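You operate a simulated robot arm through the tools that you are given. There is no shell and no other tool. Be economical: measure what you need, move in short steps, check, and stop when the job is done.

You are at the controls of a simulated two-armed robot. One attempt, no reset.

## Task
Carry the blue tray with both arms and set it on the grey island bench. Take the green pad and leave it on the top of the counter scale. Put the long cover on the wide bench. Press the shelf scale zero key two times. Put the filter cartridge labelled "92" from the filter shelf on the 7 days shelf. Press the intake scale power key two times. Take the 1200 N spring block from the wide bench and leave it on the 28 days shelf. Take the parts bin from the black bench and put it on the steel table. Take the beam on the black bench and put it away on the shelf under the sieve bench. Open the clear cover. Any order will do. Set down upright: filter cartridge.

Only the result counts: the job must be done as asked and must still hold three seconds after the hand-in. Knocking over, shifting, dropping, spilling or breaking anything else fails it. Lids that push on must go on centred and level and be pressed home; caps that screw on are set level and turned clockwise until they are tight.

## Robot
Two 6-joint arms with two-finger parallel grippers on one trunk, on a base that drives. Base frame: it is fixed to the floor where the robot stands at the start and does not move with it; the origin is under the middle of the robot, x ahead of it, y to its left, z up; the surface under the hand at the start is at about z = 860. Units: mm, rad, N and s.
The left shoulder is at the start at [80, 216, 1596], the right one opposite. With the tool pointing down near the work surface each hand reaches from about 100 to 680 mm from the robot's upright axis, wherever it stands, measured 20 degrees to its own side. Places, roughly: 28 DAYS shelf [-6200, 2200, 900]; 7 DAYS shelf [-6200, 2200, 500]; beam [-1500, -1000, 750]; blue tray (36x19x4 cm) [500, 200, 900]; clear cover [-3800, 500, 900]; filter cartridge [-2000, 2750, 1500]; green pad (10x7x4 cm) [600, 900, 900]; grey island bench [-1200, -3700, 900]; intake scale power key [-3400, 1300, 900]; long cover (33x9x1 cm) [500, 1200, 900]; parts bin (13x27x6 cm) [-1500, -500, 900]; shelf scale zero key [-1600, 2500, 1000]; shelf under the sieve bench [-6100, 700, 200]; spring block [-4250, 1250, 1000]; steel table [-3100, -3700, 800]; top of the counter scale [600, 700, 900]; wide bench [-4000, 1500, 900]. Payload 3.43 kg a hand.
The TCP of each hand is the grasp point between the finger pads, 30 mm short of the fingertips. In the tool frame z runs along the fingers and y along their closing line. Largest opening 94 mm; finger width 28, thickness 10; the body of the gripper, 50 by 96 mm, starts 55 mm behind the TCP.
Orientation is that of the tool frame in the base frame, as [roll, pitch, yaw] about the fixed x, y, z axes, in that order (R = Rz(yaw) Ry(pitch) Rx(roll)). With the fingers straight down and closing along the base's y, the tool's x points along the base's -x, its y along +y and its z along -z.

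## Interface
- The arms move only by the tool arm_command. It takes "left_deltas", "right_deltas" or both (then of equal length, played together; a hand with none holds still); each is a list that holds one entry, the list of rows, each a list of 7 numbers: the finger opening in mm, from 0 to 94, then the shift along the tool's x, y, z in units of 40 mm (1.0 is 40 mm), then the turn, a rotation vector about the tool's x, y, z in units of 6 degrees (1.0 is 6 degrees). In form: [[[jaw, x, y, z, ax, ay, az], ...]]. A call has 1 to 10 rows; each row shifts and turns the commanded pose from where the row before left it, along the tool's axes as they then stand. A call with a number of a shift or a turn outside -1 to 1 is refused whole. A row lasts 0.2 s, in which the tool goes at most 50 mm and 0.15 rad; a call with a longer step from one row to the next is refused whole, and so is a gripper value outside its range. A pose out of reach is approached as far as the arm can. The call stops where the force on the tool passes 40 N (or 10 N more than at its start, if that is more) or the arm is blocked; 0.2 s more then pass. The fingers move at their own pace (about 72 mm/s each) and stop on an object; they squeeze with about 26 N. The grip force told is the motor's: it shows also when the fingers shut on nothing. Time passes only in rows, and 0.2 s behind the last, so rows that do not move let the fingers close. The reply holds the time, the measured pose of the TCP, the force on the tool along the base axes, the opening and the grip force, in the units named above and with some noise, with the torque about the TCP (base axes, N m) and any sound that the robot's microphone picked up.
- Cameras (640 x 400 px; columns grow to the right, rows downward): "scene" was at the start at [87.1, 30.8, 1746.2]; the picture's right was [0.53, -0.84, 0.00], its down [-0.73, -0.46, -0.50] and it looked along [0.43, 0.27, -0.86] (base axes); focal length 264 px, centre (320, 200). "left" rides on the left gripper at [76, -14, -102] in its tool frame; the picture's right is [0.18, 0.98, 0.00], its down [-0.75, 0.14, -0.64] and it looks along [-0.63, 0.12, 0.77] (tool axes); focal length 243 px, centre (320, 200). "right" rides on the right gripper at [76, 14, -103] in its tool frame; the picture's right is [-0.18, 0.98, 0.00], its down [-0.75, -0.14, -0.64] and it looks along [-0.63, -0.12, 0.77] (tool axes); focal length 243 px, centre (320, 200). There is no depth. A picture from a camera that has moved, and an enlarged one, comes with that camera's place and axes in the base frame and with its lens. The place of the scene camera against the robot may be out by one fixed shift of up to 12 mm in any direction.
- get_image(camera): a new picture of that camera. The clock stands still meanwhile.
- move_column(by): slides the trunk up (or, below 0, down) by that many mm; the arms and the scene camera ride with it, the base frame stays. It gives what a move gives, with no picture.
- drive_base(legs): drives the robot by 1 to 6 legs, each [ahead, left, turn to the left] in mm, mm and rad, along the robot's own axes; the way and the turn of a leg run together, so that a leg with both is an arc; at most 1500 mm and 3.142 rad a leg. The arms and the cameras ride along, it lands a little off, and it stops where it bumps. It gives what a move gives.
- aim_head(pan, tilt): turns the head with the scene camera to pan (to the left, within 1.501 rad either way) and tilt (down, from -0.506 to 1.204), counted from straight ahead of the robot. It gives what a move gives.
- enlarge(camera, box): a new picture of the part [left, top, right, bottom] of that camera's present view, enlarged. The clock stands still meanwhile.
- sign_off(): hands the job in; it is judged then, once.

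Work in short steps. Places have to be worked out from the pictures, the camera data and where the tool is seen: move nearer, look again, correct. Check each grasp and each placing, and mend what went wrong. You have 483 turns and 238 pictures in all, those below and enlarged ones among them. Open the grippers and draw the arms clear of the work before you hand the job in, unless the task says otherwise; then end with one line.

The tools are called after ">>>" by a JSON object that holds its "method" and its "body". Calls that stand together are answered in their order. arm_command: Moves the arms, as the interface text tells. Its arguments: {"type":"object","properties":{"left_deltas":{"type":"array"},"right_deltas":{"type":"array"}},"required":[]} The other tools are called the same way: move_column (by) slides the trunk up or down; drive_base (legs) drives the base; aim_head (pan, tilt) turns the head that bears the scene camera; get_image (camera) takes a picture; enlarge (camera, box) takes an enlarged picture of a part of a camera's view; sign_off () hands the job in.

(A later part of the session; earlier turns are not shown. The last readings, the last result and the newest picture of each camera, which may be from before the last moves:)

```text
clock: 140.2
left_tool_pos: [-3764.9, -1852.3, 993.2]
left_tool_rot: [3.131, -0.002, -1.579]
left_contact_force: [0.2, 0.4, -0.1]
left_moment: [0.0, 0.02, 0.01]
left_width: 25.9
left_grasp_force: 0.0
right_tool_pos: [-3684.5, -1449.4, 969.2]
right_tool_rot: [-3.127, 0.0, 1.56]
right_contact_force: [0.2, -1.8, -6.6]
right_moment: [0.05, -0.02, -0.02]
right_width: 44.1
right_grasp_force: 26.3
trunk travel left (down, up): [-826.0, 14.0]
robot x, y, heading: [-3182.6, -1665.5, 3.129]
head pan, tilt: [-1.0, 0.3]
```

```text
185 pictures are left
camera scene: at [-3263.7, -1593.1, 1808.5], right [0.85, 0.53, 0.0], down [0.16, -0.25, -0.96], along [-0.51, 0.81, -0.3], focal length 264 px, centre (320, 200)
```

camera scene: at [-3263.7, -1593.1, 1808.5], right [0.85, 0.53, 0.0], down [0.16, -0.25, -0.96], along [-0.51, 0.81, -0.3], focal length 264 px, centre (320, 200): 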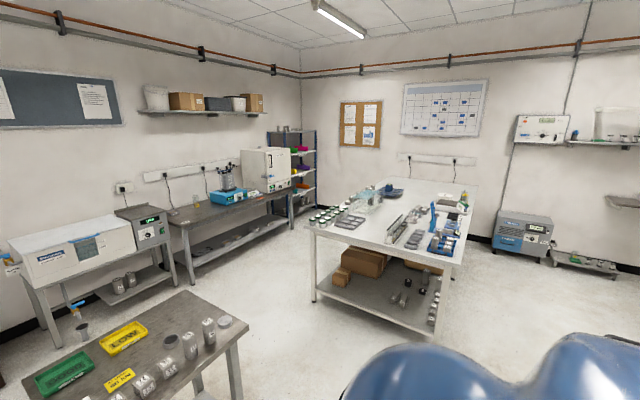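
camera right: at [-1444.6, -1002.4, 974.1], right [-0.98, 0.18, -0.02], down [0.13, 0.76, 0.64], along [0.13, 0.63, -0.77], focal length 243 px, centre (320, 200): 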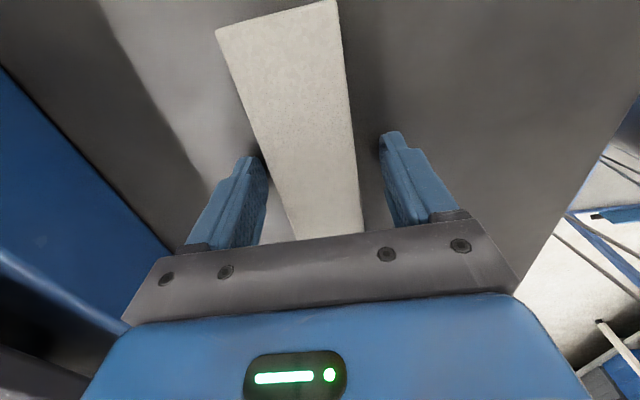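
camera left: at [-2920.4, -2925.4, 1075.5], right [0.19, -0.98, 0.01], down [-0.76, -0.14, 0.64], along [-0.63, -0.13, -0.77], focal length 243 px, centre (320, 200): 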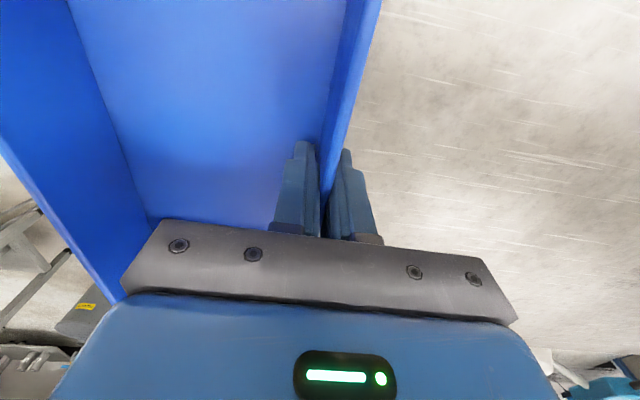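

I see the wide bench ahead-right, a small table in front (x −4100..−4600, y −1570..−900), and the sieve bench against the −x wall. Go ahead 170, strafe +y to y≈−350, then ahead along the corridor and look.

>>> {"method": "drive_base", "body": {"legs": [[170, 0, 0.01], [0, -1310, 0], [1200, 0, 0]]}}

>>> {"method": "aim_head", "body": {"pan": -0.4, "tilt": 0.4}}

>>> {"method": "get_image", "body": {"camera": "scene"}}

```text
clock: 153.3
left_tool_pos: [-5114.3, -557.1, 993.5]
left_tool_rot: [3.132, -0.004, -1.571]
left_contact_force: [0.3, -0.8, 0.3]
left_moment: [0.0, 0.02, -0.01]
left_width: 25.8
left_grasp_force: 0.0
right_tool_pos: [-5038.2, -153.8, 969.2]
right_tool_rot: [-3.128, -0.004, 1.567]
right_contact_force: [-0.7, 0.3, -5.3]
right_moment: [0.03, 0.03, -0.02]
right_width: 44.3
right_grasp_force: 25.9
trunk travel left (down, up): [-826.0, 14.0]
robot x, y, heading: [-4536.2, -366.9, 3.145]
head pan, tilt: [-1.0, 0.3]
```

```text
clock: 154.3
left_tool_pos: [-5114.8, -556.6, 993.4]
left_tool_rot: [3.132, -0.004, -1.57]
left_contact_force: [-0.4, 0.0, 0.4]
left_moment: [0.0, 0.02, -0.01]
left_width: 25.9
left_grasp_force: 0.1
right_tool_pos: [-5040.2, -153.5, 969.8]
right_tool_rot: [-3.129, -0.003, 1.568]
right_contact_force: [0.2, 0.2, -5.1]
right_moment: [0.03, 0.04, 0.02]
right_width: 44.1
right_grasp_force: 25.8
trunk travel left (down, up): [-826.0, 14.0]
robot x, y, heading: [-4532.9, -367.8, 3.144]
head pan, tilt: [-0.4, 0.4]
```

```text
184 pictures are left
camera scene: at [-4652.2, -336.0, 1799.2], right [0.39, 0.92, 0.0], down [0.36, -0.15, -0.92], along [-0.85, 0.36, -0.39], focal length 264 px, centre (320, 200)
```

scene: 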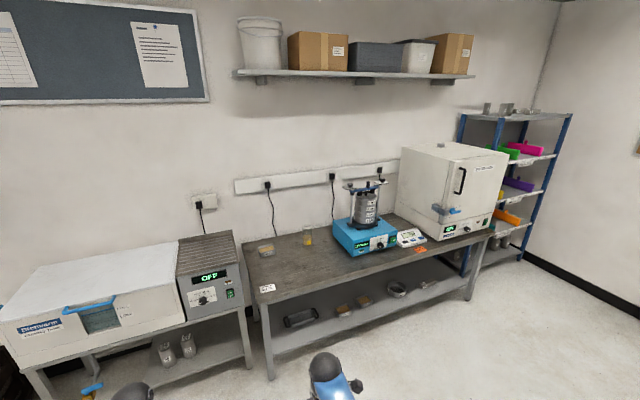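

The sieve bench top is ≈700 high with front edge x≈−5860, y −180..1700; its shelf has free room at the right end (y≈1350–1650). First retract the left arm, then drive there.

>>> {"method": "arm_command", "body": {"left_deltas": [[[26, 0, -0.9, 0.3, 0, 0, 0], [26, 0, -0.9, 0.3, 0, 0, 0], [26, 0, -0.9, 0.3, 0, 0, 0], [26, 0, -0.9, 0.3, 0, 0, 0], [26, 0, -0.9, 0.3, 0, 0, 0], [26, 0, -0.9, 0.3, 0, 0, 0], [26, 0, -0.9, 0.3, 0, 0, 0], [26, 0, -0.9, 0.3, 0, 0, 0]]]}}

>>> {"method": "drive_base", "body": {"legs": [[500, 0, 0], [0, -1500, 0]]}}

>>> {"method": "aim_head", "body": {"pan": -0.2, "tilt": 0.8}}

>>> {"method": "get_image", "body": {"camera": "scene"}}

```text
clock: 156.1
left_tool_pos: [-4827.3, -558.5, 892.9]
left_tool_rot: [3.129, -0.006, -1.572]
left_contact_force: [1.1, 1.0, -0.4]
left_moment: [0.03, 0.01, 0.0]
left_width: 25.8
left_grasp_force: 0.2
right_tool_pos: [-5037.1, -155.1, 970.0]
right_tool_rot: [-3.128, -0.003, 1.567]
right_contact_force: [0.7, -0.4, -4.3]
right_moment: [0.02, 0.01, 0.0]
right_width: 44.4
right_grasp_force: 26.6
trunk travel left (down, up): [-826.0, 14.0]
robot x, y, heading: [-4538.7, -365.2, 3.138]
head pan, tilt: [-0.4, 0.4]
```

```text
clock: 166.1
left_tool_pos: [-5330.9, 944.0, 892.5]
left_tool_rot: [3.131, -0.004, -1.567]
left_contact_force: [-0.2, -0.3, 0.5]
left_moment: [-0.03, 0.0, 0.02]
left_width: 26.3
left_grasp_force: 0.0
right_tool_pos: [-5543.5, 1347.7, 968.5]
right_tool_rot: [-3.128, -0.003, 1.57]
right_contact_force: [-0.4, 0.0, -5.1]
right_moment: [0.01, 0.0, 0.01]
right_width: 44.3
right_grasp_force: 25.7
trunk travel left (down, up): [-826.0, 14.0]
robot x, y, heading: [-5038.6, 1138.0, -3.135]
head pan, tilt: [-0.4, 0.4]
```

```text
clock: 167.0
left_tool_pos: [-5331.0, 946.0, 891.6]
left_tool_rot: [3.131, -0.003, -1.566]
left_contact_force: [0.5, -1.0, -0.4]
left_moment: [-0.04, -0.01, 0.0]
left_width: 26.3
left_grasp_force: 0.1
right_tool_pos: [-5543.9, 1348.5, 970.0]
right_tool_rot: [-3.129, -0.002, 1.571]
right_contact_force: [-0.4, 0.2, -6.1]
right_moment: [0.03, -0.02, 0.02]
right_width: 44.5
right_grasp_force: 26.0
trunk travel left (down, up): [-826.0, 14.0]
robot x, y, heading: [-5035.6, 1136.6, -3.136]
head pan, tilt: [-0.201, 0.799]
```

```text
183 pictures are left
camera scene: at [-5149.0, 1148.2, 1764.2], right [0.2, 0.98, 0.0], down [0.7, -0.14, -0.7], along [-0.68, 0.14, -0.72], focal length 264 px, centre (320, 200)
```

scene: 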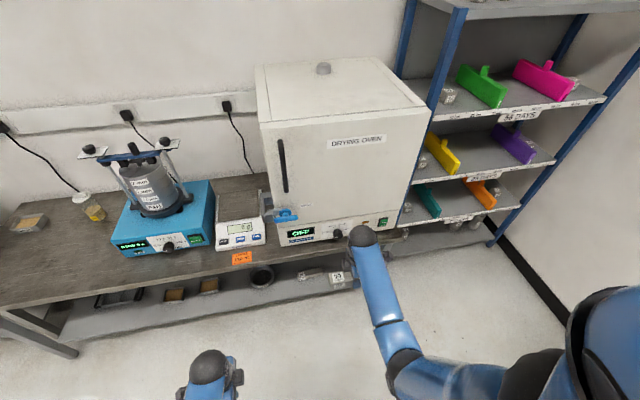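

Move the left hand outward and up so it stays clear of the base, then lower the trunk 640 and look.

>>> {"method": "arm_command", "body": {"left_deltas": [[[26, 0.8, 0, -0.5, 0, 0, 0], [26, 0.8, 0, -0.5, 0, 0, 0], [26, 0.8, 0, -0.5, 0, 0, 0], [26, 0.8, 0, -0.5, 0, 0, 0], [26, 0.8, 0, -0.5, 0, 0, 0], [26, 0.8, 0, -0.5, 0, 0, 0]]]}}

>>> {"method": "move_column", "body": {"by": -640}}

>>> {"method": "aim_head", "body": {"pan": -0.4, "tilt": 0.6}}

>>> {"method": "get_image", "body": {"camera": "scene"}}

>>> {"method": "get_image", "body": {"camera": "right"}}

```text
clock: 168.4
left_tool_pos: [-5328.6, 752.6, 1014.9]
left_tool_rot: [3.131, -0.002, -1.567]
left_contact_force: [-0.1, 0.4, 0.8]
left_moment: [0.02, 0.0, -0.01]
left_width: 25.7
left_grasp_force: 0.0
right_tool_pos: [-5544.1, 1347.9, 968.2]
right_tool_rot: [-3.131, -0.004, 1.57]
right_contact_force: [0.1, -0.7, -5.9]
right_moment: [0.05, -0.01, -0.01]
right_width: 44.5
right_grasp_force: 26.3
trunk travel left (down, up): [-826.0, 14.0]
robot x, y, heading: [-5043.0, 1135.5, -3.139]
head pan, tilt: [-0.201, 0.799]
```

```text
refused: -640 is not a number from -400 to 400
```

```text
clock: 169.1
left_tool_pos: [-5327.1, 754.9, 1013.4]
left_tool_rot: [3.132, -0.004, -1.569]
left_contact_force: [0.2, 0.5, 0.4]
left_moment: [0.01, -0.01, 0.0]
left_width: 25.9
left_grasp_force: 0.1
right_tool_pos: [-5543.6, 1348.6, 969.6]
right_tool_rot: [-3.13, -0.003, 1.571]
right_contact_force: [-0.9, -0.1, -5.9]
right_moment: [0.05, 0.0, 0.0]
right_width: 44.7
right_grasp_force: 25.9
trunk travel left (down, up): [-826.0, 14.0]
robot x, y, heading: [-5043.0, 1139.1, -3.141]
head pan, tilt: [-0.4, 0.6]
```

```text
182 pictures are left
camera scene: at [-5151.6, 1165.6, 1781.0], right [0.39, 0.92, 0.0], down [0.52, -0.22, -0.82], along [-0.76, 0.32, -0.57], focal length 264 px, centre (320, 200)
```

scene: 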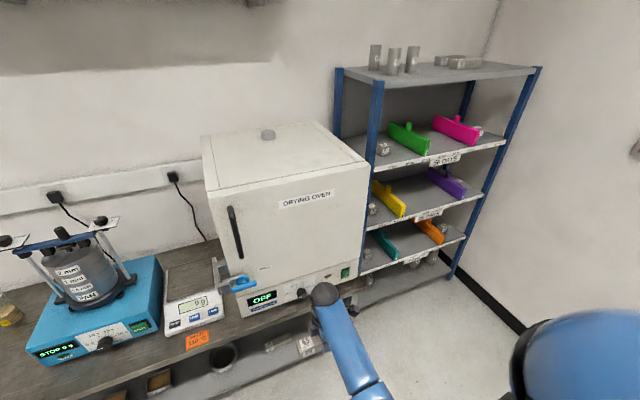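

```text
181 pictures are left
camera right: at [-5528.3, 1424.5, 1072.5], right [0.98, -0.18, -0.01], down [-0.13, -0.76, 0.64], along [-0.13, -0.63, -0.77], focal length 243 px, centre (320, 200)
```

right: 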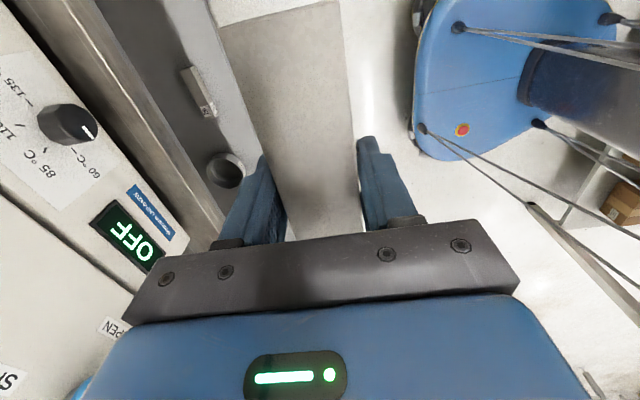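

The column takes at most 400 per call. Lower 400 (hand stays in front of the bench edge), then look.

>>> {"method": "move_column", "body": {"by": -400}}

>>> {"method": "get_image", "body": {"camera": "right"}}

>>> {"method": "get_image", "body": {"camera": "scene"}}

```text
clock: 172.9
left_tool_pos: [-5328.2, 753.9, 614.3]
left_tool_rot: [3.131, -0.005, -1.568]
left_contact_force: [0.5, -0.1, -0.5]
left_moment: [0.01, 0.03, 0.0]
left_width: 25.9
left_grasp_force: 0.0
right_tool_pos: [-5543.4, 1347.4, 568.7]
right_tool_rot: [-3.129, -0.003, 1.571]
right_contact_force: [-0.6, -0.7, -5.8]
right_moment: [0.06, 0.0, -0.02]
right_width: 44.4
right_grasp_force: 25.3
trunk travel left (down, up): [-426.0, 414.0]
robot x, y, heading: [-5039.4, 1135.4, -3.14]
head pan, tilt: [-0.4, 0.6]
```

```text
180 pictures are left
camera right: at [-5527.9, 1424.8, 672.5], right [0.98, -0.18, -0.01], down [-0.13, -0.76, 0.64], along [-0.13, -0.63, -0.77], focal length 243 px, centre (320, 200)
```

right: 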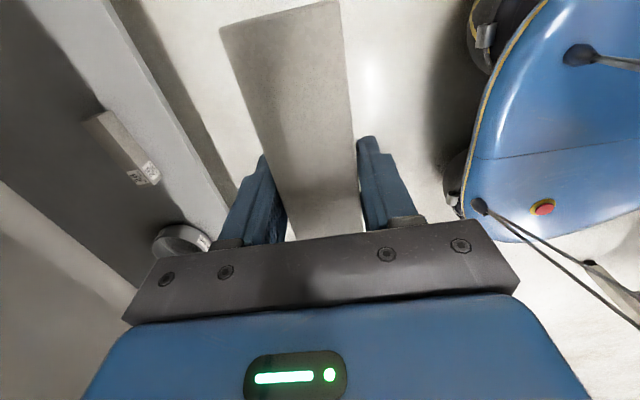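

```text
179 pictures are left
camera scene: at [-5151.0, 1166.1, 1381.1], right [0.39, 0.92, 0.0], down [0.52, -0.22, -0.82], along [-0.76, 0.32, -0.57], focal length 264 px, centre (320, 200)
```

scene: 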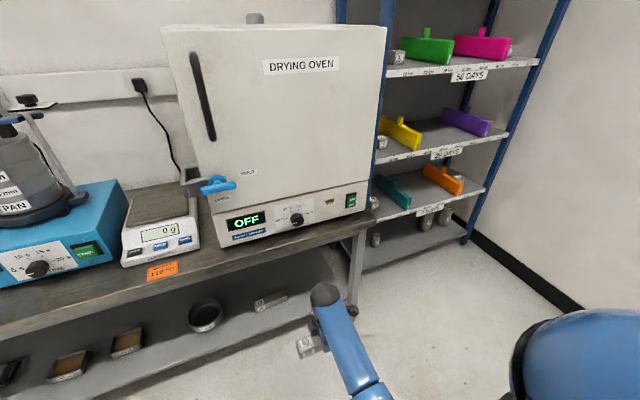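

Front edge of the shelf ≈ x −5850, existing beam around y 1240, so I aim at y≈1460, x≈−5930. Lower 270 more, strafe right 110 and look before going under.

>>> {"method": "move_column", "body": {"by": -270}}

>>> {"method": "drive_base", "body": {"legs": [[0, -115, 0], [120, 0, 0]]}}

>>> {"method": "aim_head", "body": {"pan": -0.4, "tilt": 0.5}}

>>> {"method": "get_image", "body": {"camera": "scene"}}

>>> {"method": "get_image", "body": {"camera": "right"}}

```text
clock: 175.7
left_tool_pos: [-5327.0, 754.1, 344.2]
left_tool_rot: [3.131, -0.005, -1.567]
left_contact_force: [0.1, 0.3, 0.3]
left_moment: [-0.01, -0.02, 0.04]
left_width: 26.2
left_grasp_force: 0.1
right_tool_pos: [-5543.5, 1348.9, 300.0]
right_tool_rot: [-3.129, -0.003, 1.571]
right_contact_force: [-0.3, 0.8, -6.1]
right_moment: [0.05, -0.01, 0.0]
right_width: 44.6
right_grasp_force: 26.2
trunk travel left (down, up): [-156.0, 684.0]
robot x, y, heading: [-5039.3, 1137.7, -3.138]
head pan, tilt: [-0.4, 0.6]
```

```text
clock: 177.8
left_tool_pos: [-5449.8, 868.9, 345.7]
left_tool_rot: [3.133, -0.003, -1.566]
left_contact_force: [-0.1, -0.6, -0.1]
left_moment: [0.0, -0.01, 0.02]
left_width: 26.1
left_grasp_force: 0.0
right_tool_pos: [-5668.4, 1463.1, 298.0]
right_tool_rot: [-3.129, -0.003, 1.573]
right_contact_force: [-0.4, 0.7, -6.2]
right_moment: [-0.01, -0.03, -0.01]
right_width: 44.4
right_grasp_force: 25.9
trunk travel left (down, up): [-156.0, 684.0]
robot x, y, heading: [-5161.8, 1249.4, -3.138]
head pan, tilt: [-0.4, 0.6]
```

```text
clock: 178.4
left_tool_pos: [-5449.7, 869.4, 344.0]
left_tool_rot: [3.131, -0.003, -1.565]
left_contact_force: [-0.8, 0.4, -0.8]
left_moment: [0.02, -0.01, -0.02]
left_width: 26.3
left_grasp_force: 0.1
right_tool_pos: [-5666.6, 1462.4, 299.8]
right_tool_rot: [-3.13, -0.001, 1.572]
right_contact_force: [0.2, 0.2, -6.3]
right_moment: [0.03, 0.0, 0.02]
right_width: 44.4
right_grasp_force: 25.8
trunk travel left (down, up): [-156.0, 684.0]
robot x, y, heading: [-5164.1, 1250.4, -3.132]
head pan, tilt: [-0.4, 0.499]
```

```text
178 pictures are left
camera scene: at [-5276.9, 1282.0, 1120.1], right [0.38, 0.92, 0.0], down [0.44, -0.18, -0.88], along [-0.81, 0.34, -0.48], focal length 264 px, centre (320, 200)
```

scene: 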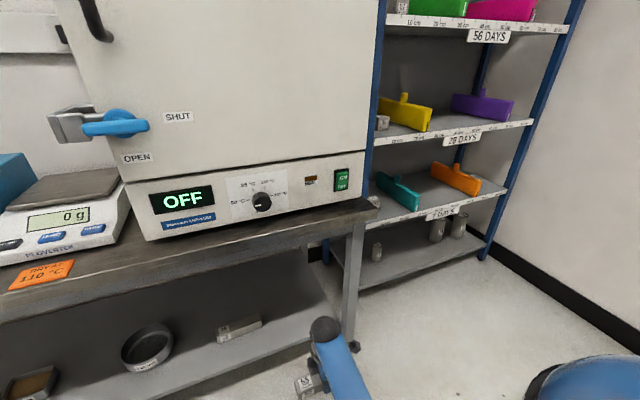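

```text
177 pictures are left
camera right: at [-5651.6, 1539.0, 402.2], right [0.98, -0.18, -0.01], down [-0.13, -0.76, 0.64], along [-0.13, -0.63, -0.77], focal length 243 px, centre (320, 200)
```

right: 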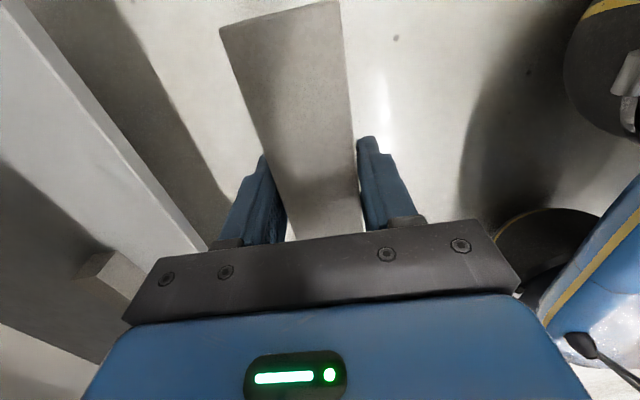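

Right leg of the bench at about (−5876, 1690); shelf height ≈165–200. Drive ahead 270 so the beam is over the shelf, then view.

>>> {"method": "drive_base", "body": {"legs": [[150, 0, 0], [125, 0, 0]]}}

>>> {"method": "get_image", "body": {"camera": "right"}}

>>> {"method": "get_image", "body": {"camera": "scene"}}

```text
clock: 180.7
left_tool_pos: [-5728.2, 869.2, 343.7]
left_tool_rot: [3.135, -0.004, -1.568]
left_contact_force: [-0.7, 0.1, -0.1]
left_moment: [-0.02, 0.0, -0.01]
left_width: 25.8
left_grasp_force: 0.0
right_tool_pos: [-5944.2, 1462.5, 298.0]
right_tool_rot: [-3.13, -0.004, 1.572]
right_contact_force: [0.2, 0.0, -6.1]
right_moment: [0.01, 0.02, -0.04]
right_width: 44.4
right_grasp_force: 26.1
trunk travel left (down, up): [-156.0, 684.0]
robot x, y, heading: [-5440.1, 1254.7, -3.135]
head pan, tilt: [-0.4, 0.499]
```

```text
176 pictures are left
camera right: at [-5927.7, 1538.7, 401.7], right [0.98, -0.18, -0.01], down [-0.13, -0.76, 0.64], along [-0.13, -0.63, -0.77], focal length 243 px, centre (320, 200)
```

right: 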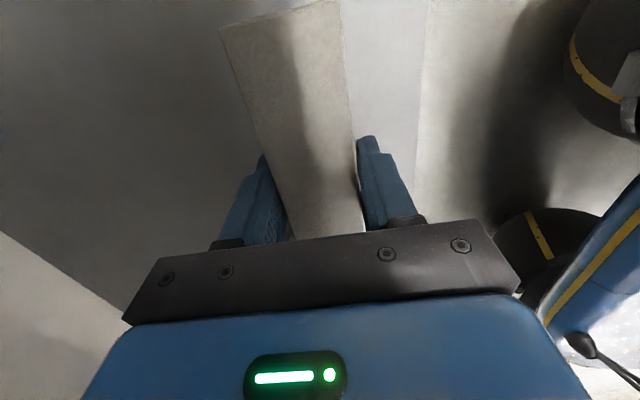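

```text
175 pictures are left
camera scene: at [-5554.2, 1280.9, 1120.0], right [0.39, 0.92, 0.0], down [0.44, -0.19, -0.88], along [-0.81, 0.34, -0.48], focal length 264 px, centre (320, 200)
```

scene: 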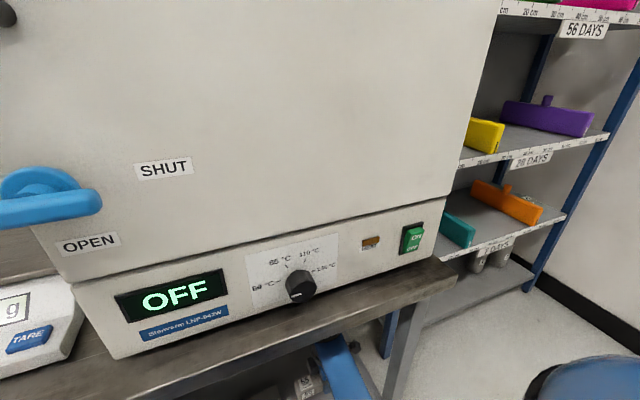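

The beam is ~65 mm inside the shelf edge. Lower it stepwise until contact.

>>> {"method": "arm_command", "body": {"right_deltas": [[[20, 0, 0, 0.4, 0, 0, 0], [20, 0, 0, 0.4, 0, 0, 0], [20, 0, 0, 0.15, 0, 0, 0], [20, 0, 0, 0.15, 0, 0, 0], [20, 0, 0, 0.15, 0, 0, 0], [20, 0, 0, 0.15, 0, 0, 0], [20, 0, 0, 0.15, 0, 0, 0], [20, 0, 0, 0.15, 0, 0, 0], [20, 0, 0, 0.15, 0, 0, 0], [20, 0, 0, 0.15, 0, 0, 0]]]}}

```text
clock: 182.7
left_tool_pos: [-5726.8, 867.2, 344.0]
left_tool_rot: [3.129, -0.003, -1.568]
left_contact_force: [-0.1, 0.6, -0.7]
left_moment: [0.01, -0.01, 0.0]
left_width: 26.1
left_grasp_force: 0.0
right_tool_pos: [-5945.6, 1462.7, 229.7]
right_tool_rot: [-3.128, -0.003, 1.572]
right_contact_force: [12.1, -0.7, 25.6]
right_moment: [-0.15, -1.19, 0.07]
right_width: 44.4
right_grasp_force: 26.3
trunk travel left (down, up): [-156.0, 684.0]
robot x, y, heading: [-5434.3, 1251.3, -3.14]
head pan, tilt: [-0.4, 0.499]
stopped in row 10 (right hand): the force on the tool passed its limit at 50 N (the readings are from after the stop); the commanded pose is now the measured one
```

Contact at z≈230 (shelf at 200). Open, lift slightly and check.

>>> {"method": "arm_command", "body": {"right_deltas": [[[50, 0, 0, -0.02, 0, 0, 0], [75, 0, 0, 0, 0, 0, 0], [75, 0, 0, 0, 0, 0, 0], [75, 0, 0, -0.5, 0, 0, 0], [75, 0, 0, -0.7, 0, 0, 0], [75, 0, 0, -0.7, 0, 0, 0]]]}}

>>> {"method": "get_image", "body": {"camera": "right"}}

```text
clock: 184.1
left_tool_pos: [-5726.4, 867.7, 343.8]
left_tool_rot: [3.132, -0.004, -1.567]
left_contact_force: [-0.1, -0.5, -0.3]
left_moment: [0.01, 0.0, 0.02]
left_width: 25.8
left_grasp_force: 0.1
right_tool_pos: [-5943.7, 1462.6, 302.7]
right_tool_rot: [-3.131, -0.002, 1.571]
right_contact_force: [0.1, 0.5, 0.2]
right_moment: [-0.02, 0.01, -0.01]
right_width: 75.2
right_grasp_force: 0.1
trunk travel left (down, up): [-156.0, 684.0]
robot x, y, heading: [-5438.5, 1249.6, -3.138]
head pan, tilt: [-0.4, 0.499]
```

```text
174 pictures are left
camera right: at [-5927.5, 1537.7, 406.1], right [0.98, -0.18, -0.01], down [-0.13, -0.76, 0.64], along [-0.13, -0.63, -0.77], focal length 243 px, centre (320, 200)
```

right: 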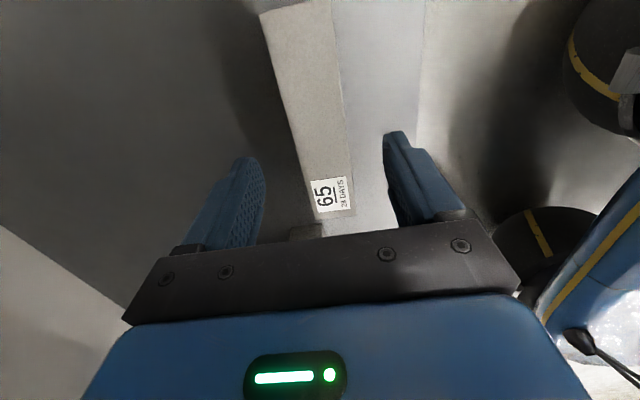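

Beam is on the shelf. Back off, raise the trunk, and take a good look at the day shelves.

>>> {"method": "drive_base", "body": {"legs": [[-420, 0, 0]]}}

>>> {"method": "move_column", "body": {"by": 400}}

>>> {"method": "move_column", "body": {"by": 270}}

>>> {"method": "aim_head", "body": {"pan": -0.7, "tilt": 0.5}}

>>> {"method": "get_image", "body": {"camera": "scene"}}

>>> {"method": "enlarge", "body": {"camera": "scene", "box": [180, 80, 460, 280]}}

```text
clock: 186.7
left_tool_pos: [-5307.4, 869.6, 343.9]
left_tool_rot: [3.13, -0.003, -1.577]
left_contact_force: [1.0, 0.8, -0.3]
left_moment: [0.04, -0.05, -0.03]
left_width: 26.0
left_grasp_force: 0.0
right_tool_pos: [-5517.5, 1465.0, 303.0]
right_tool_rot: [-3.126, -0.002, 1.563]
right_contact_force: [-0.2, 0.8, -0.1]
right_moment: [-0.02, -0.03, -0.03]
right_width: 75.1
right_grasp_force: 0.0
trunk travel left (down, up): [-156.0, 684.0]
robot x, y, heading: [-5017.5, 1249.7, 3.137]
head pan, tilt: [-0.4, 0.499]
```

```text
clock: 190.6
left_tool_pos: [-5306.9, 870.6, 745.0]
left_tool_rot: [3.132, -0.004, -1.577]
left_contact_force: [0.8, -0.6, -0.3]
left_moment: [0.02, -0.01, 0.01]
left_width: 25.7
left_grasp_force: 0.0
right_tool_pos: [-5518.3, 1464.4, 702.9]
right_tool_rot: [-3.128, -0.002, 1.56]
right_contact_force: [-0.1, 0.2, -0.1]
right_moment: [0.0, -0.01, -0.01]
right_width: 74.7
right_grasp_force: 0.0
trunk travel left (down, up): [-556.0, 284.0]
robot x, y, heading: [-5017.2, 1252.4, 3.137]
head pan, tilt: [-0.4, 0.499]
```

```text
clock: 193.3
left_tool_pos: [-5307.3, 870.7, 1014.4]
left_tool_rot: [3.13, -0.002, -1.574]
left_contact_force: [-0.1, -0.5, 0.1]
left_moment: [0.0, 0.0, 0.0]
left_width: 26.0
left_grasp_force: 0.0
right_tool_pos: [-5518.3, 1465.3, 973.2]
right_tool_rot: [-3.128, -0.001, 1.562]
right_contact_force: [0.1, 0.2, -0.1]
right_moment: [0.03, -0.03, 0.0]
right_width: 75.2
right_grasp_force: 0.1
trunk travel left (down, up): [-826.0, 14.0]
robot x, y, heading: [-5017.1, 1251.6, 3.135]
head pan, tilt: [-0.4, 0.499]
```

```text
clock: 194.1
left_tool_pos: [-5307.1, 871.1, 1014.5]
left_tool_rot: [3.13, -0.005, -1.575]
left_contact_force: [0.0, 0.0, 0.1]
left_moment: [-0.01, -0.01, 0.01]
left_width: 25.8
left_grasp_force: 0.0
right_tool_pos: [-5518.4, 1465.0, 972.8]
right_tool_rot: [-3.126, -0.002, 1.562]
right_contact_force: [0.2, 0.6, 0.3]
right_moment: [-0.05, 0.0, -0.02]
right_width: 75.2
right_grasp_force: 0.1
trunk travel left (down, up): [-826.0, 14.0]
robot x, y, heading: [-5013.7, 1246.5, 3.137]
head pan, tilt: [-0.7, 0.499]
```

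```text
173 pictures are left
camera scene: at [-5114.4, 1304.1, 1790.2], right [0.65, 0.76, 0.0], down [0.36, -0.31, -0.88], along [-0.67, 0.57, -0.48], focal length 264 px, centre (320, 200)
```

scene: 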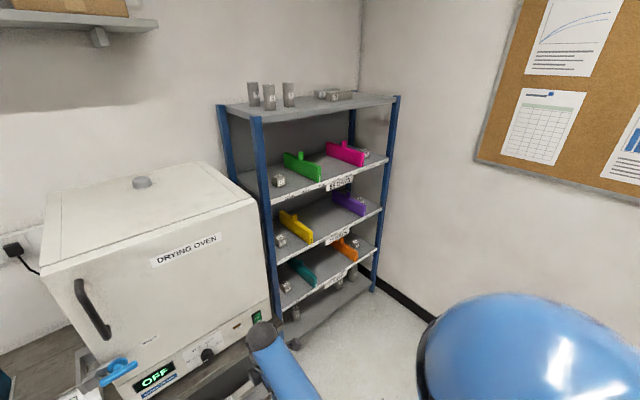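

```text
2.00 times, centred on (320, 180) of scene
camera zoom: at [-5114.4, 1304.1, 1790.2], right [0.65, 0.76, 0.0], down [0.36, -0.31, -0.88], along [-0.67, 0.57, -0.48], focal length 528 px, centre (320, 240)
```

zoom: 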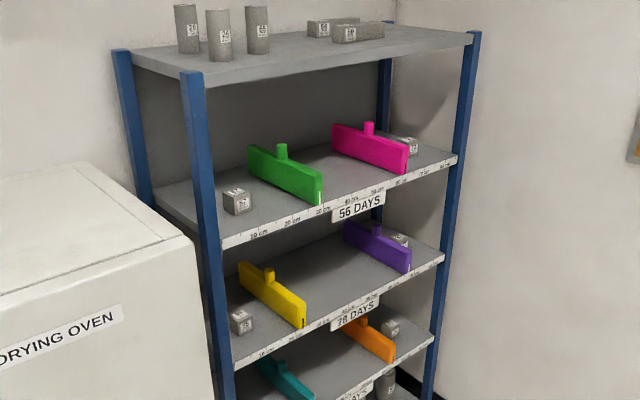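

Shelves noted. Next the wide bench behind me. Retract the right hand a bit, turn around and look.

>>> {"method": "arm_command", "body": {"right_deltas": [[[75, 0, 0.8, 0, 0, 0, 0], [75, 0, 0.8, 0, 0, 0, 0], [75, 0, 0.8, 0, 0, 0, 0], [75, 0, 0.8, 0, 0, 0, 0]]]}}

>>> {"method": "drive_base", "body": {"legs": [[0, 0, 3.14]]}}

>>> {"method": "aim_head", "body": {"pan": 0.0, "tilt": 0.6}}

>>> {"method": "get_image", "body": {"camera": "scene"}}

```text
clock: 195.1
left_tool_pos: [-5306.1, 870.2, 1015.2]
left_tool_rot: [3.131, -0.005, -1.576]
left_contact_force: [0.0, 0.1, -0.6]
left_moment: [-0.03, 0.01, 0.0]
left_width: 25.9
left_grasp_force: 0.1
right_tool_pos: [-5387.0, 1463.6, 971.0]
right_tool_rot: [-3.126, -0.002, 1.562]
right_contact_force: [-0.4, -0.6, -0.8]
right_moment: [-0.02, 0.01, -0.01]
right_width: 75.1
right_grasp_force: 0.1
trunk travel left (down, up): [-826.0, 14.0]
robot x, y, heading: [-5012.9, 1252.7, 3.135]
head pan, tilt: [-0.7, 0.499]
```

```text
clock: 202.8
left_tool_pos: [-4722.5, 1630.9, 1014.4]
left_tool_rot: [3.132, -0.003, 1.566]
left_contact_force: [-0.4, -0.4, -0.4]
left_moment: [-0.03, -0.03, -0.03]
left_width: 26.0
left_grasp_force: 0.1
right_tool_pos: [-4641.2, 1035.8, 969.9]
right_tool_rot: [-3.129, -0.001, -1.581]
right_contact_force: [0.4, -0.9, 0.1]
right_moment: [0.01, 0.0, 0.0]
right_width: 74.8
right_grasp_force: 0.0
trunk travel left (down, up): [-826.0, 14.0]
robot x, y, heading: [-5014.5, 1250.4, -0.012]
head pan, tilt: [-0.7, 0.499]
```

```text
clock: 203.9
left_tool_pos: [-4723.0, 1630.3, 1013.5]
left_tool_rot: [3.132, -0.004, 1.565]
left_contact_force: [0.2, -0.4, -0.3]
left_moment: [0.0, -0.01, 0.0]
left_width: 25.8
left_grasp_force: 0.0
right_tool_pos: [-4641.1, 1035.3, 970.9]
right_tool_rot: [-3.128, -0.001, -1.579]
right_contact_force: [0.5, 0.2, -0.1]
right_moment: [-0.01, 0.01, -0.01]
right_width: 74.8
right_grasp_force: 0.1
trunk travel left (down, up): [-826.0, 14.0]
robot x, y, heading: [-5015.9, 1248.3, -0.004]
head pan, tilt: [0.0, 0.6]
```

```text
171 pictures are left
camera scene: at [-4896.1, 1244.4, 1781.1], right [-0.01, -1.0, 0.0], down [-0.56, 0.0, -0.83], along [0.83, -0.01, -0.56], focal length 264 px, centre (320, 200)
```

scene: 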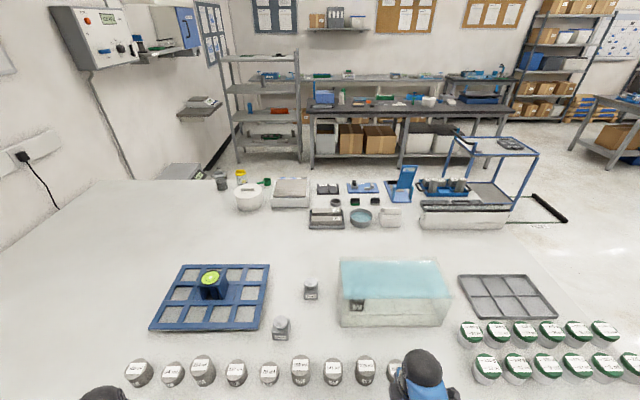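

Let me enlarge key regions of the wide bench.

>>> {"method": "enlarge", "body": {"camera": "scene", "box": [220, 155, 520, 345]}}

>>> {"method": "enlarge", "body": {"camera": "scene", "box": [120, 240, 400, 400]}}

```text
2.11 times, centred on (370, 250) of scene
camera zoom: at [-4896.1, 1244.4, 1781.1], right [-0.01, -1.0, 0.0], down [-0.56, 0.0, -0.83], along [0.83, -0.01, -0.56], focal length 556 px, centre (215, 95)
```

zoom: 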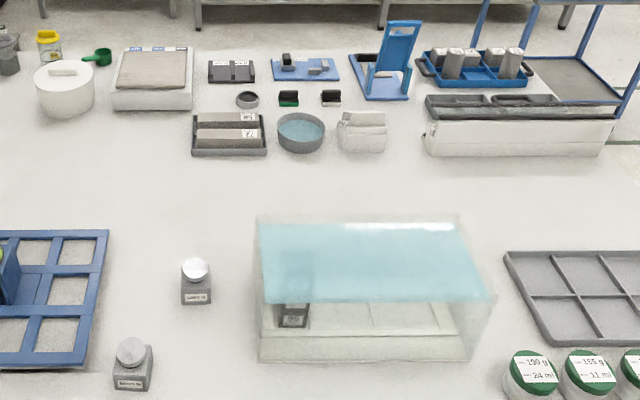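

```text
2.29 times, centred on (260, 320) of scene
camera zoom: at [-4896.1, 1244.4, 1781.1], right [-0.01, -1.0, 0.0], down [-0.56, 0.0, -0.83], along [0.83, -0.01, -0.56], focal length 604 px, centre (457, -74)
```

zoom: 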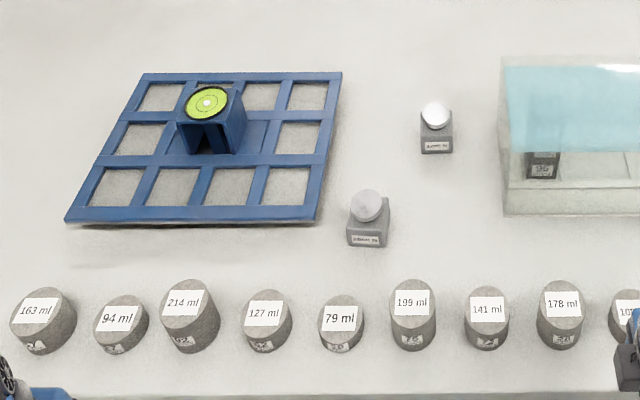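

Two small grey blocks with silver discs are at about (−4218, 1272) and (−4379, 1372). Raise the right hand a little, drive 75 closer and zoom on their labels.

>>> {"method": "arm_command", "body": {"right_deltas": [[[75, 0, 0, -0.6, 0, 0, 0], [75, 0, 0, -0.6, 0, 0, 0]]]}}

>>> {"method": "drive_base", "body": {"legs": [[75, 0, 0]]}}

>>> {"method": "aim_head", "body": {"pan": 0.0, "tilt": 0.8}}

>>> {"method": "enlarge", "body": {"camera": "scene", "box": [265, 190, 345, 240]}}

>>> {"method": "get_image", "body": {"camera": "scene"}}

```text
clock: 204.5
left_tool_pos: [-4722.4, 1630.7, 1015.3]
left_tool_rot: [3.131, -0.004, 1.566]
left_contact_force: [0.3, 0.4, 0.5]
left_moment: [0.02, 0.01, 0.01]
left_width: 26.1
left_grasp_force: 0.0
right_tool_pos: [-4642.9, 1035.8, 1019.6]
right_tool_rot: [-3.128, -0.002, -1.581]
right_contact_force: [-0.1, -0.2, 0.2]
right_moment: [0.0, 0.04, -0.02]
right_width: 75.0
right_grasp_force: 0.1
trunk travel left (down, up): [-826.0, 14.0]
robot x, y, heading: [-5014.9, 1247.3, -0.006]
head pan, tilt: [0.0, 0.6]
```

```text
clock: 205.6
left_tool_pos: [-4658.2, 1630.4, 1017.1]
left_tool_rot: [3.121, -0.003, 1.567]
left_contact_force: [-0.8, -0.3, 0.8]
left_moment: [-0.01, -0.05, 0.02]
left_width: 26.2
left_grasp_force: 0.0
right_tool_pos: [-4575.8, 1036.2, 1022.7]
right_tool_rot: [-3.118, -0.002, -1.577]
right_contact_force: [-0.8, -0.2, 0.1]
right_moment: [0.05, -0.09, -0.01]
right_width: 75.0
right_grasp_force: 0.1
trunk travel left (down, up): [-826.0, 14.0]
robot x, y, heading: [-4939.2, 1252.0, -0.006]
head pan, tilt: [0.0, 0.6]
```

```text
clock: 206.3
left_tool_pos: [-4652.8, 1630.2, 1015.6]
left_tool_rot: [3.13, -0.004, 1.567]
left_contact_force: [-0.5, 0.5, -0.2]
left_moment: [-0.01, -0.04, -0.01]
left_width: 25.9
left_grasp_force: 0.1
right_tool_pos: [-4571.2, 1037.2, 1020.1]
right_tool_rot: [-3.125, 0.0, -1.579]
right_contact_force: [-0.4, 0.4, 1.0]
right_moment: [-0.04, 0.01, 0.04]
right_width: 75.1
right_grasp_force: 0.1
trunk travel left (down, up): [-826.0, 14.0]
robot x, y, heading: [-4938.8, 1253.2, -0.001]
head pan, tilt: [0.0, 0.799]
```

```text
8.00 times, centred on (305, 215) of scene
camera zoom: at [-4834.5, 1244.2, 1764.6], right [0.0, -1.0, 0.0], down [-0.71, 0.0, -0.7], along [0.7, 0.0, -0.71], focal length 2114 px, centre (440, 80)
```

zoom: 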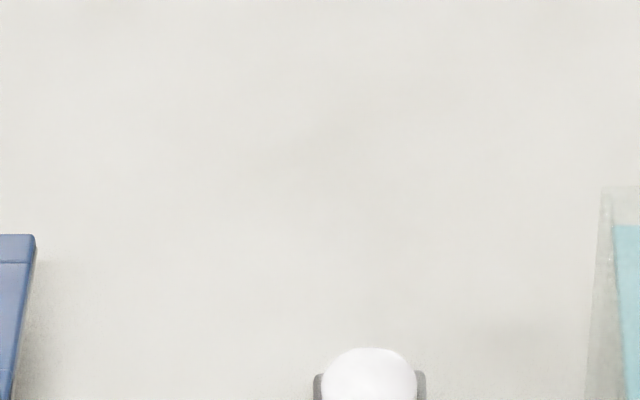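

```text
167 pictures are left
camera scene: at [-4834.5, 1244.2, 1764.6], right [0.0, -1.0, 0.0], down [-0.71, 0.0, -0.7], along [0.7, 0.0, -0.71], focal length 264 px, centre (320, 200)
```

scene: 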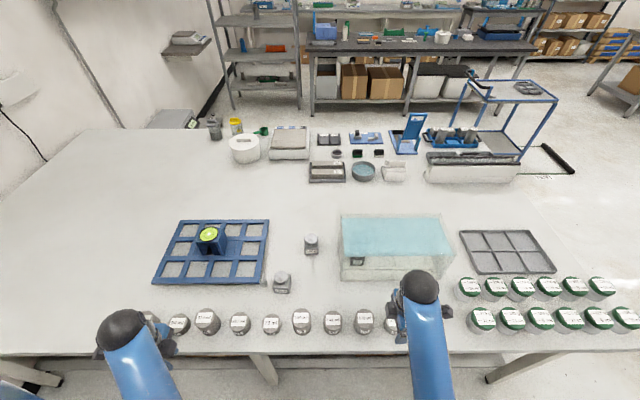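

>>> {"method": "enlarge", "body": {"camera": "scene", "box": [265, 225, 385, 300]}}

>>> {"method": "enlarge", "body": {"camera": "scene", "box": [330, 110, 530, 235]}}

```text
5.33 times, centred on (325, 262) of scene
camera zoom: at [-4834.5, 1244.2, 1764.6], right [0.0, -1.0, 0.0], down [-0.71, 0.0, -0.7], along [0.7, 0.0, -0.71], focal length 1409 px, centre (293, -133)
```

zoom: 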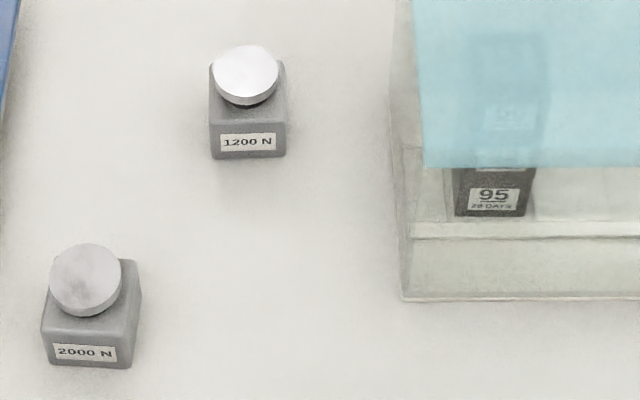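

```text
3.20 times, centred on (430, 172) of scene
camera zoom: at [-4834.5, 1244.2, 1764.6], right [0.0, -1.0, 0.0], down [-0.71, 0.0, -0.7], along [0.7, 0.0, -0.71], focal length 846 px, centre (-32, 288)
```

zoom: 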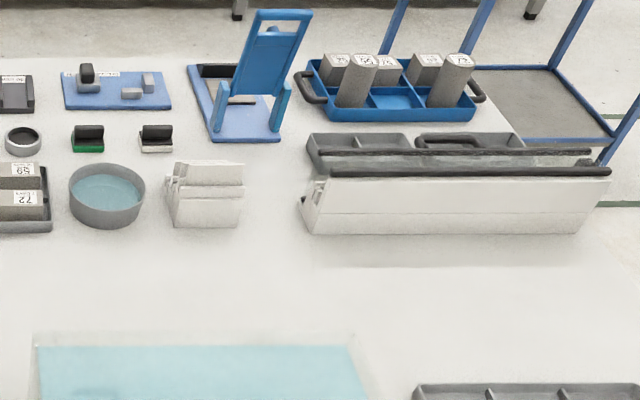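

The 1200 N block is the far one at about (−4221, 1278). It's too deep for a vertical tool, so I'll use a 45° forward tilt with the right hand. Strafe left 250, then turn the right hand.

>>> {"method": "drive_base", "body": {"legs": [[0, 250, 0]]}}

>>> {"method": "arm_command", "body": {"right_deltas": [[[90, 0, 0, 0, 0, 0, 1], [90, 0, 0, 0, 0, 0, 1], [90, 0, 0, 0, 0, 0, 1], [90, 0, 0, 0, 0, 0, 1], [90, 0, 0, 0, 0, 0, 1], [90, 0, 0, 0, 0, 0, 1], [90, 0, 0, 0, 0, 0, 1], [90, 0, 0, 0, 0, 0, 1], [90, 0, 0, 0, 0, 0, 1], [90, 0, 0, 0, 0, 0, 1]]]}}

>>> {"method": "arm_command", "body": {"right_deltas": [[[90, 0, 0, 0, 0, 0, 1], [90, 0, 0, 0, 0, 0, 1], [90, 0, 0, 0, 0, 0, 1], [90, 0, 0, 0, 0, 0, 1], [90, 0, 0, 0, 0, 0, 1], [90, -1, 0, 0, 0, 0, 0], [90, -1, 0, 0, 0, 0, 0], [90, -1, 0, 0, 0, 0, 0], [90, -1, 0, 0, 0, 0, 0]]]}}

>>> {"method": "get_image", "body": {"camera": "right"}}

```text
clock: 208.1
left_tool_pos: [-4650.2, 1874.7, 1016.2]
left_tool_rot: [3.132, -0.008, 1.571]
left_contact_force: [1.6, -0.8, -0.8]
left_moment: [0.0, 0.02, 0.02]
left_width: 26.0
left_grasp_force: 0.1
right_tool_pos: [-4566.4, 1280.4, 1018.1]
right_tool_rot: [-3.128, 0.0, -1.575]
right_contact_force: [-0.1, 0.4, -0.1]
right_moment: [0.03, -0.03, 0.03]
right_width: 75.0
right_grasp_force: 0.0
trunk travel left (down, up): [-826.0, 14.0]
robot x, y, heading: [-4940.7, 1494.5, -0.002]
head pan, tilt: [0.0, 0.799]
```

```text
clock: 210.3
left_tool_pos: [-4648.4, 1877.5, 1013.2]
left_tool_rot: [3.132, -0.004, 1.571]
left_contact_force: [-0.1, 0.4, -0.2]
left_moment: [-0.02, 0.0, 0.03]
left_width: 25.8
left_grasp_force: 0.0
right_tool_pos: [-4567.3, 1283.0, 1019.8]
right_tool_rot: [-3.132, 0.01, -2.624]
right_contact_force: [-0.4, -0.4, -0.1]
right_moment: [0.0, 0.0, -0.01]
right_width: 90.3
right_grasp_force: 0.1
trunk travel left (down, up): [-826.0, 14.0]
robot x, y, heading: [-4941.2, 1495.3, -0.004]
head pan, tilt: [0.0, 0.799]
```

```text
clock: 212.3
left_tool_pos: [-4649.3, 1876.6, 1013.2]
left_tool_rot: [3.133, -0.003, 1.571]
left_contact_force: [0.1, -0.8, -0.4]
left_moment: [0.01, 0.02, -0.01]
left_width: 26.0
left_grasp_force: 0.1
right_tool_pos: [-4405.2, 1282.0, 1021.2]
right_tool_rot: [-3.138, 0.011, 3.137]
right_contact_force: [0.4, 0.3, 0.0]
right_moment: [0.02, 0.02, 0.01]
right_width: 90.1
right_grasp_force: 0.0
trunk travel left (down, up): [-826.0, 14.0]
robot x, y, heading: [-4939.7, 1495.0, -0.002]
head pan, tilt: [0.0, 0.799]
```

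```text
164 pictures are left
camera right: at [-4482.3, 1298.3, 1122.2], right [0.19, 0.98, 0.0], down [0.75, -0.14, 0.65], along [0.64, -0.12, -0.76], focal length 243 px, centre (320, 200)
```

right: 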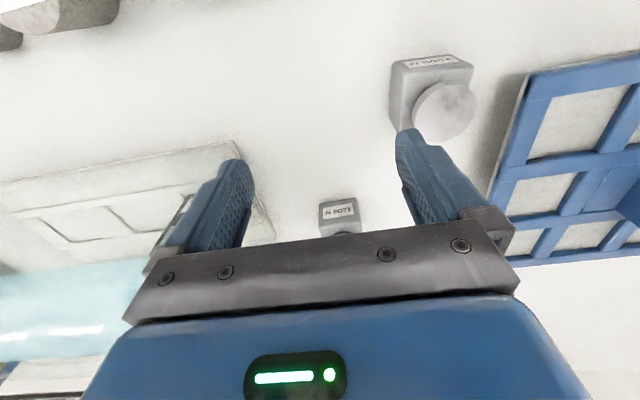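

Block A front face at x≈−4247, y≈1280. Tilt the right tool 45° forward, then move to the approach point.

>>> {"method": "arm_command", "body": {"right_deltas": [[[75, 0, 0, 0, 0, -1, 0], [75, 0, 0, 0, 0, -1, 0], [75, 0, 0, 0, 0, -1, 0], [75, 0, 0, 0, 0, -1, 0], [75, 0, 0, 0, 0, -1, 0], [75, 0, 0, 0, 0, -1, 0], [75, 0, 0, 0, 0, -1, 0], [75, 0, 0, 0, 0, -0.5, 0]]]}}

>>> {"method": "arm_command", "body": {"right_deltas": [[[75, -0.36, 0, 0.8, 0, 0, 0], [75, -0.36, 0, 0.8, 0, 0, 0], [75, -0.36, 0, 0.8, 0, 0, 0]]]}}

>>> {"method": "get_image", "body": {"camera": "right"}}

>>> {"method": "enlarge", "body": {"camera": "scene", "box": [320, 180, 480, 290]}}

```text
clock: 214.1
left_tool_pos: [-4650.5, 1877.0, 1015.5]
left_tool_rot: [3.132, -0.004, 1.571]
left_contact_force: [0.0, -0.2, 0.5]
left_moment: [-0.01, -0.02, -0.02]
left_width: 26.0
left_grasp_force: 0.1
right_tool_pos: [-4408.3, 1281.4, 1022.3]
right_tool_rot: [-3.139, 0.801, 3.14]
right_contact_force: [0.0, 0.4, -0.1]
right_moment: [0.03, 0.01, -0.01]
right_width: 74.8
right_grasp_force: 0.1
trunk travel left (down, up): [-826.0, 14.0]
robot x, y, heading: [-4940.1, 1497.8, 0.004]
head pan, tilt: [0.0, 0.799]
```

```text
clock: 214.9
left_tool_pos: [-4649.4, 1877.5, 1014.5]
left_tool_rot: [3.133, -0.004, 1.571]
left_contact_force: [0.0, -0.3, 0.1]
left_moment: [-0.02, 0.01, 0.0]
left_width: 26.1
left_grasp_force: 0.0
right_tool_pos: [-4306.9, 1281.8, 983.9]
right_tool_rot: [-3.138, 0.797, 3.139]
right_contact_force: [-0.2, 0.7, 0.2]
right_moment: [0.01, -0.04, 0.01]
right_width: 75.1
right_grasp_force: 0.2
trunk travel left (down, up): [-826.0, 14.0]
robot x, y, heading: [-4939.5, 1491.7, -0.002]
head pan, tilt: [0.0, 0.799]
```

```text
163 pictures are left
camera right: at [-4433.1, 1297.0, 1002.7], right [0.13, 0.98, 0.13], down [0.07, -0.14, 0.99], along [0.99, -0.12, -0.08], focal length 243 px, centre (320, 200)
```

right: 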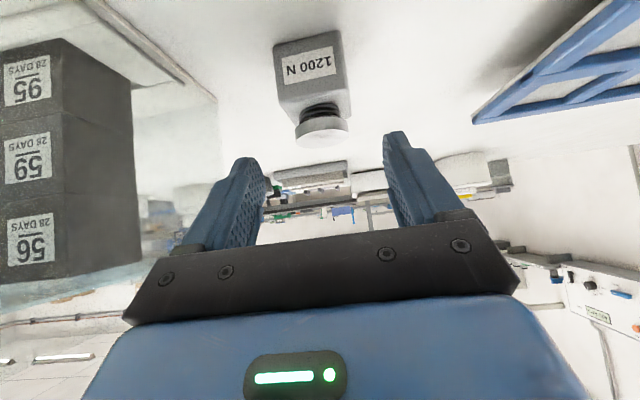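

```text
3.64 times, centred on (400, 235) of scene
camera zoom: at [-4827.3, 1490.5, 1764.1], right [0.0, -1.0, 0.0], down [-0.72, 0.0, -0.7], along [0.7, 0.0, -0.72], focal length 961 px, centre (29, 73)
```

zoom: 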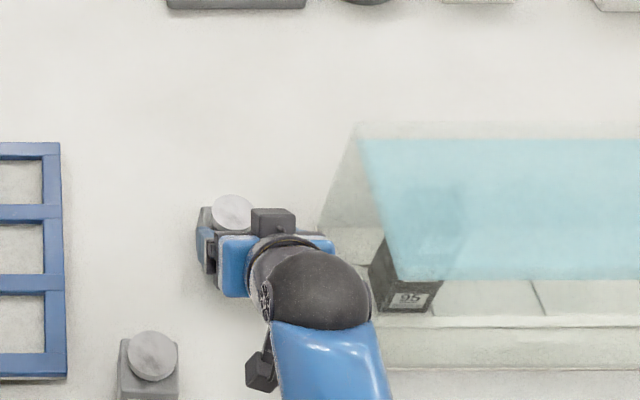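

Block is 61 mm wide, centred at y≈1282, bench z≈857, disc top ≈938. Advance along the tool axis to (−4230, 1282, 896) with 85 mm opening, then close.

>>> {"method": "arm_command", "body": {"right_deltas": [[[86, 0, 0, 0, 0, 0, 0], [86, 0.05, 0, 0.7, 0, 0, 0], [86, 0.05, 0, 0.7, 0, 0, 0], [86, 0.05, 0, 0.7, 0, 0, 0], [86, 0.04, 0, 0.4, 0, 0, 0], [86, 0, 0, 0.4, 0, 0, 0]]]}}

>>> {"method": "get_image", "body": {"camera": "right"}}

```text
clock: 216.3
left_tool_pos: [-4648.4, 1877.8, 1014.2]
left_tool_rot: [3.133, -0.004, 1.571]
left_contact_force: [-1.2, 0.1, 0.3]
left_moment: [0.0, 0.0, 0.0]
left_width: 26.2
left_grasp_force: 0.1
right_tool_pos: [-4229.7, 1282.8, 899.6]
right_tool_rot: [-3.137, 0.798, 3.139]
right_contact_force: [-0.2, 0.6, -0.1]
right_moment: [-0.01, 0.02, 0.02]
right_width: 85.8
right_grasp_force: 0.0
trunk travel left (down, up): [-826.0, 14.0]
robot x, y, heading: [-4938.4, 1494.0, -0.006]
head pan, tilt: [0.0, 0.799]
```

```text
161 pictures are left
camera right: at [-4356.3, 1297.6, 916.9], right [0.13, 0.98, 0.13], down [0.07, -0.14, 0.99], along [0.99, -0.12, -0.08], focal length 243 px, centre (320, 200)
```

right: 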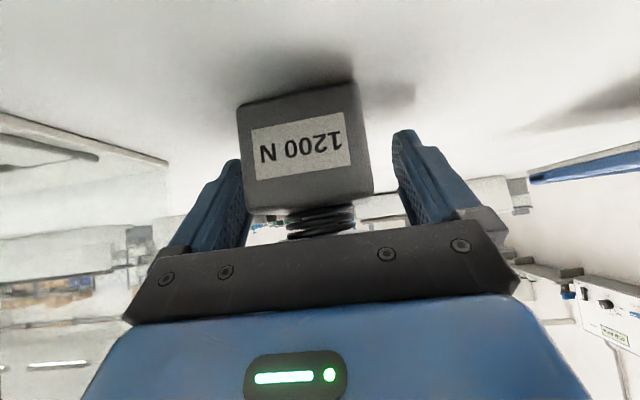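

Straddled well. Lower 4 mm and close.

>>> {"method": "arm_command", "body": {"right_deltas": [[[86, 0.07, 0, 0.07, 0, 0, 0], [40, 0, 0, 0, 0, 0, 0], [40, 0, 0, 0, 0, 0, 0], [40, 0, 0, 0, 0, 0, 0]]]}}

>>> {"method": "arm_command", "body": {"right_deltas": [[[40, -0.35, 0, -0.35, 0, 0, 0], [40, -0.35, 0, -0.35, 0, 0, 0], [40, -0.35, 0, -0.35, 0, 0, 0], [40, -0.35, 0, -0.35, 0, 0, 0]]]}}

>>> {"method": "get_image", "body": {"camera": "right"}}

```text
clock: 217.3
left_tool_pos: [-4651.0, 1875.5, 1014.8]
left_tool_rot: [3.131, -0.005, 1.57]
left_contact_force: [-1.1, -1.1, 0.3]
left_moment: [-0.03, 0.02, 0.02]
left_width: 26.0
left_grasp_force: 0.1
right_tool_pos: [-4231.8, 1282.5, 895.2]
right_tool_rot: [-3.136, 0.798, 3.14]
right_contact_force: [-1.0, -1.1, 0.9]
right_moment: [0.08, -0.1, 0.07]
right_width: 60.4
right_grasp_force: 25.8
trunk travel left (down, up): [-826.0, 14.0]
robot x, y, heading: [-4938.6, 1497.4, -0.0]
head pan, tilt: [0.0, 0.799]
```

```text
clock: 218.3
left_tool_pos: [-4649.0, 1876.3, 1013.8]
left_tool_rot: [3.132, -0.003, 1.57]
left_contact_force: [-1.0, 0.9, -0.3]
left_moment: [0.01, -0.01, 0.03]
left_width: 26.0
left_grasp_force: 0.0
right_tool_pos: [-4231.5, 1283.8, 972.9]
right_tool_rot: [-3.137, 0.796, 3.14]
right_contact_force: [0.0, -0.3, -6.9]
right_moment: [0.01, -0.02, -0.01]
right_width: 60.5
right_grasp_force: 25.8
trunk travel left (down, up): [-826.0, 14.0]
robot x, y, heading: [-4938.1, 1493.5, 0.001]
head pan, tilt: [0.0, 0.799]
```

```text
160 pictures are left
camera right: at [-4357.8, 1298.9, 991.4], right [0.13, 0.98, 0.13], down [0.07, -0.14, 0.99], along [0.99, -0.12, -0.08], focal length 243 px, centre (320, 200)
```

right: 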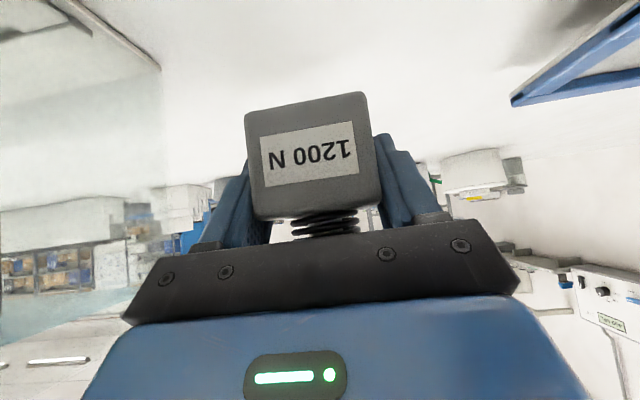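

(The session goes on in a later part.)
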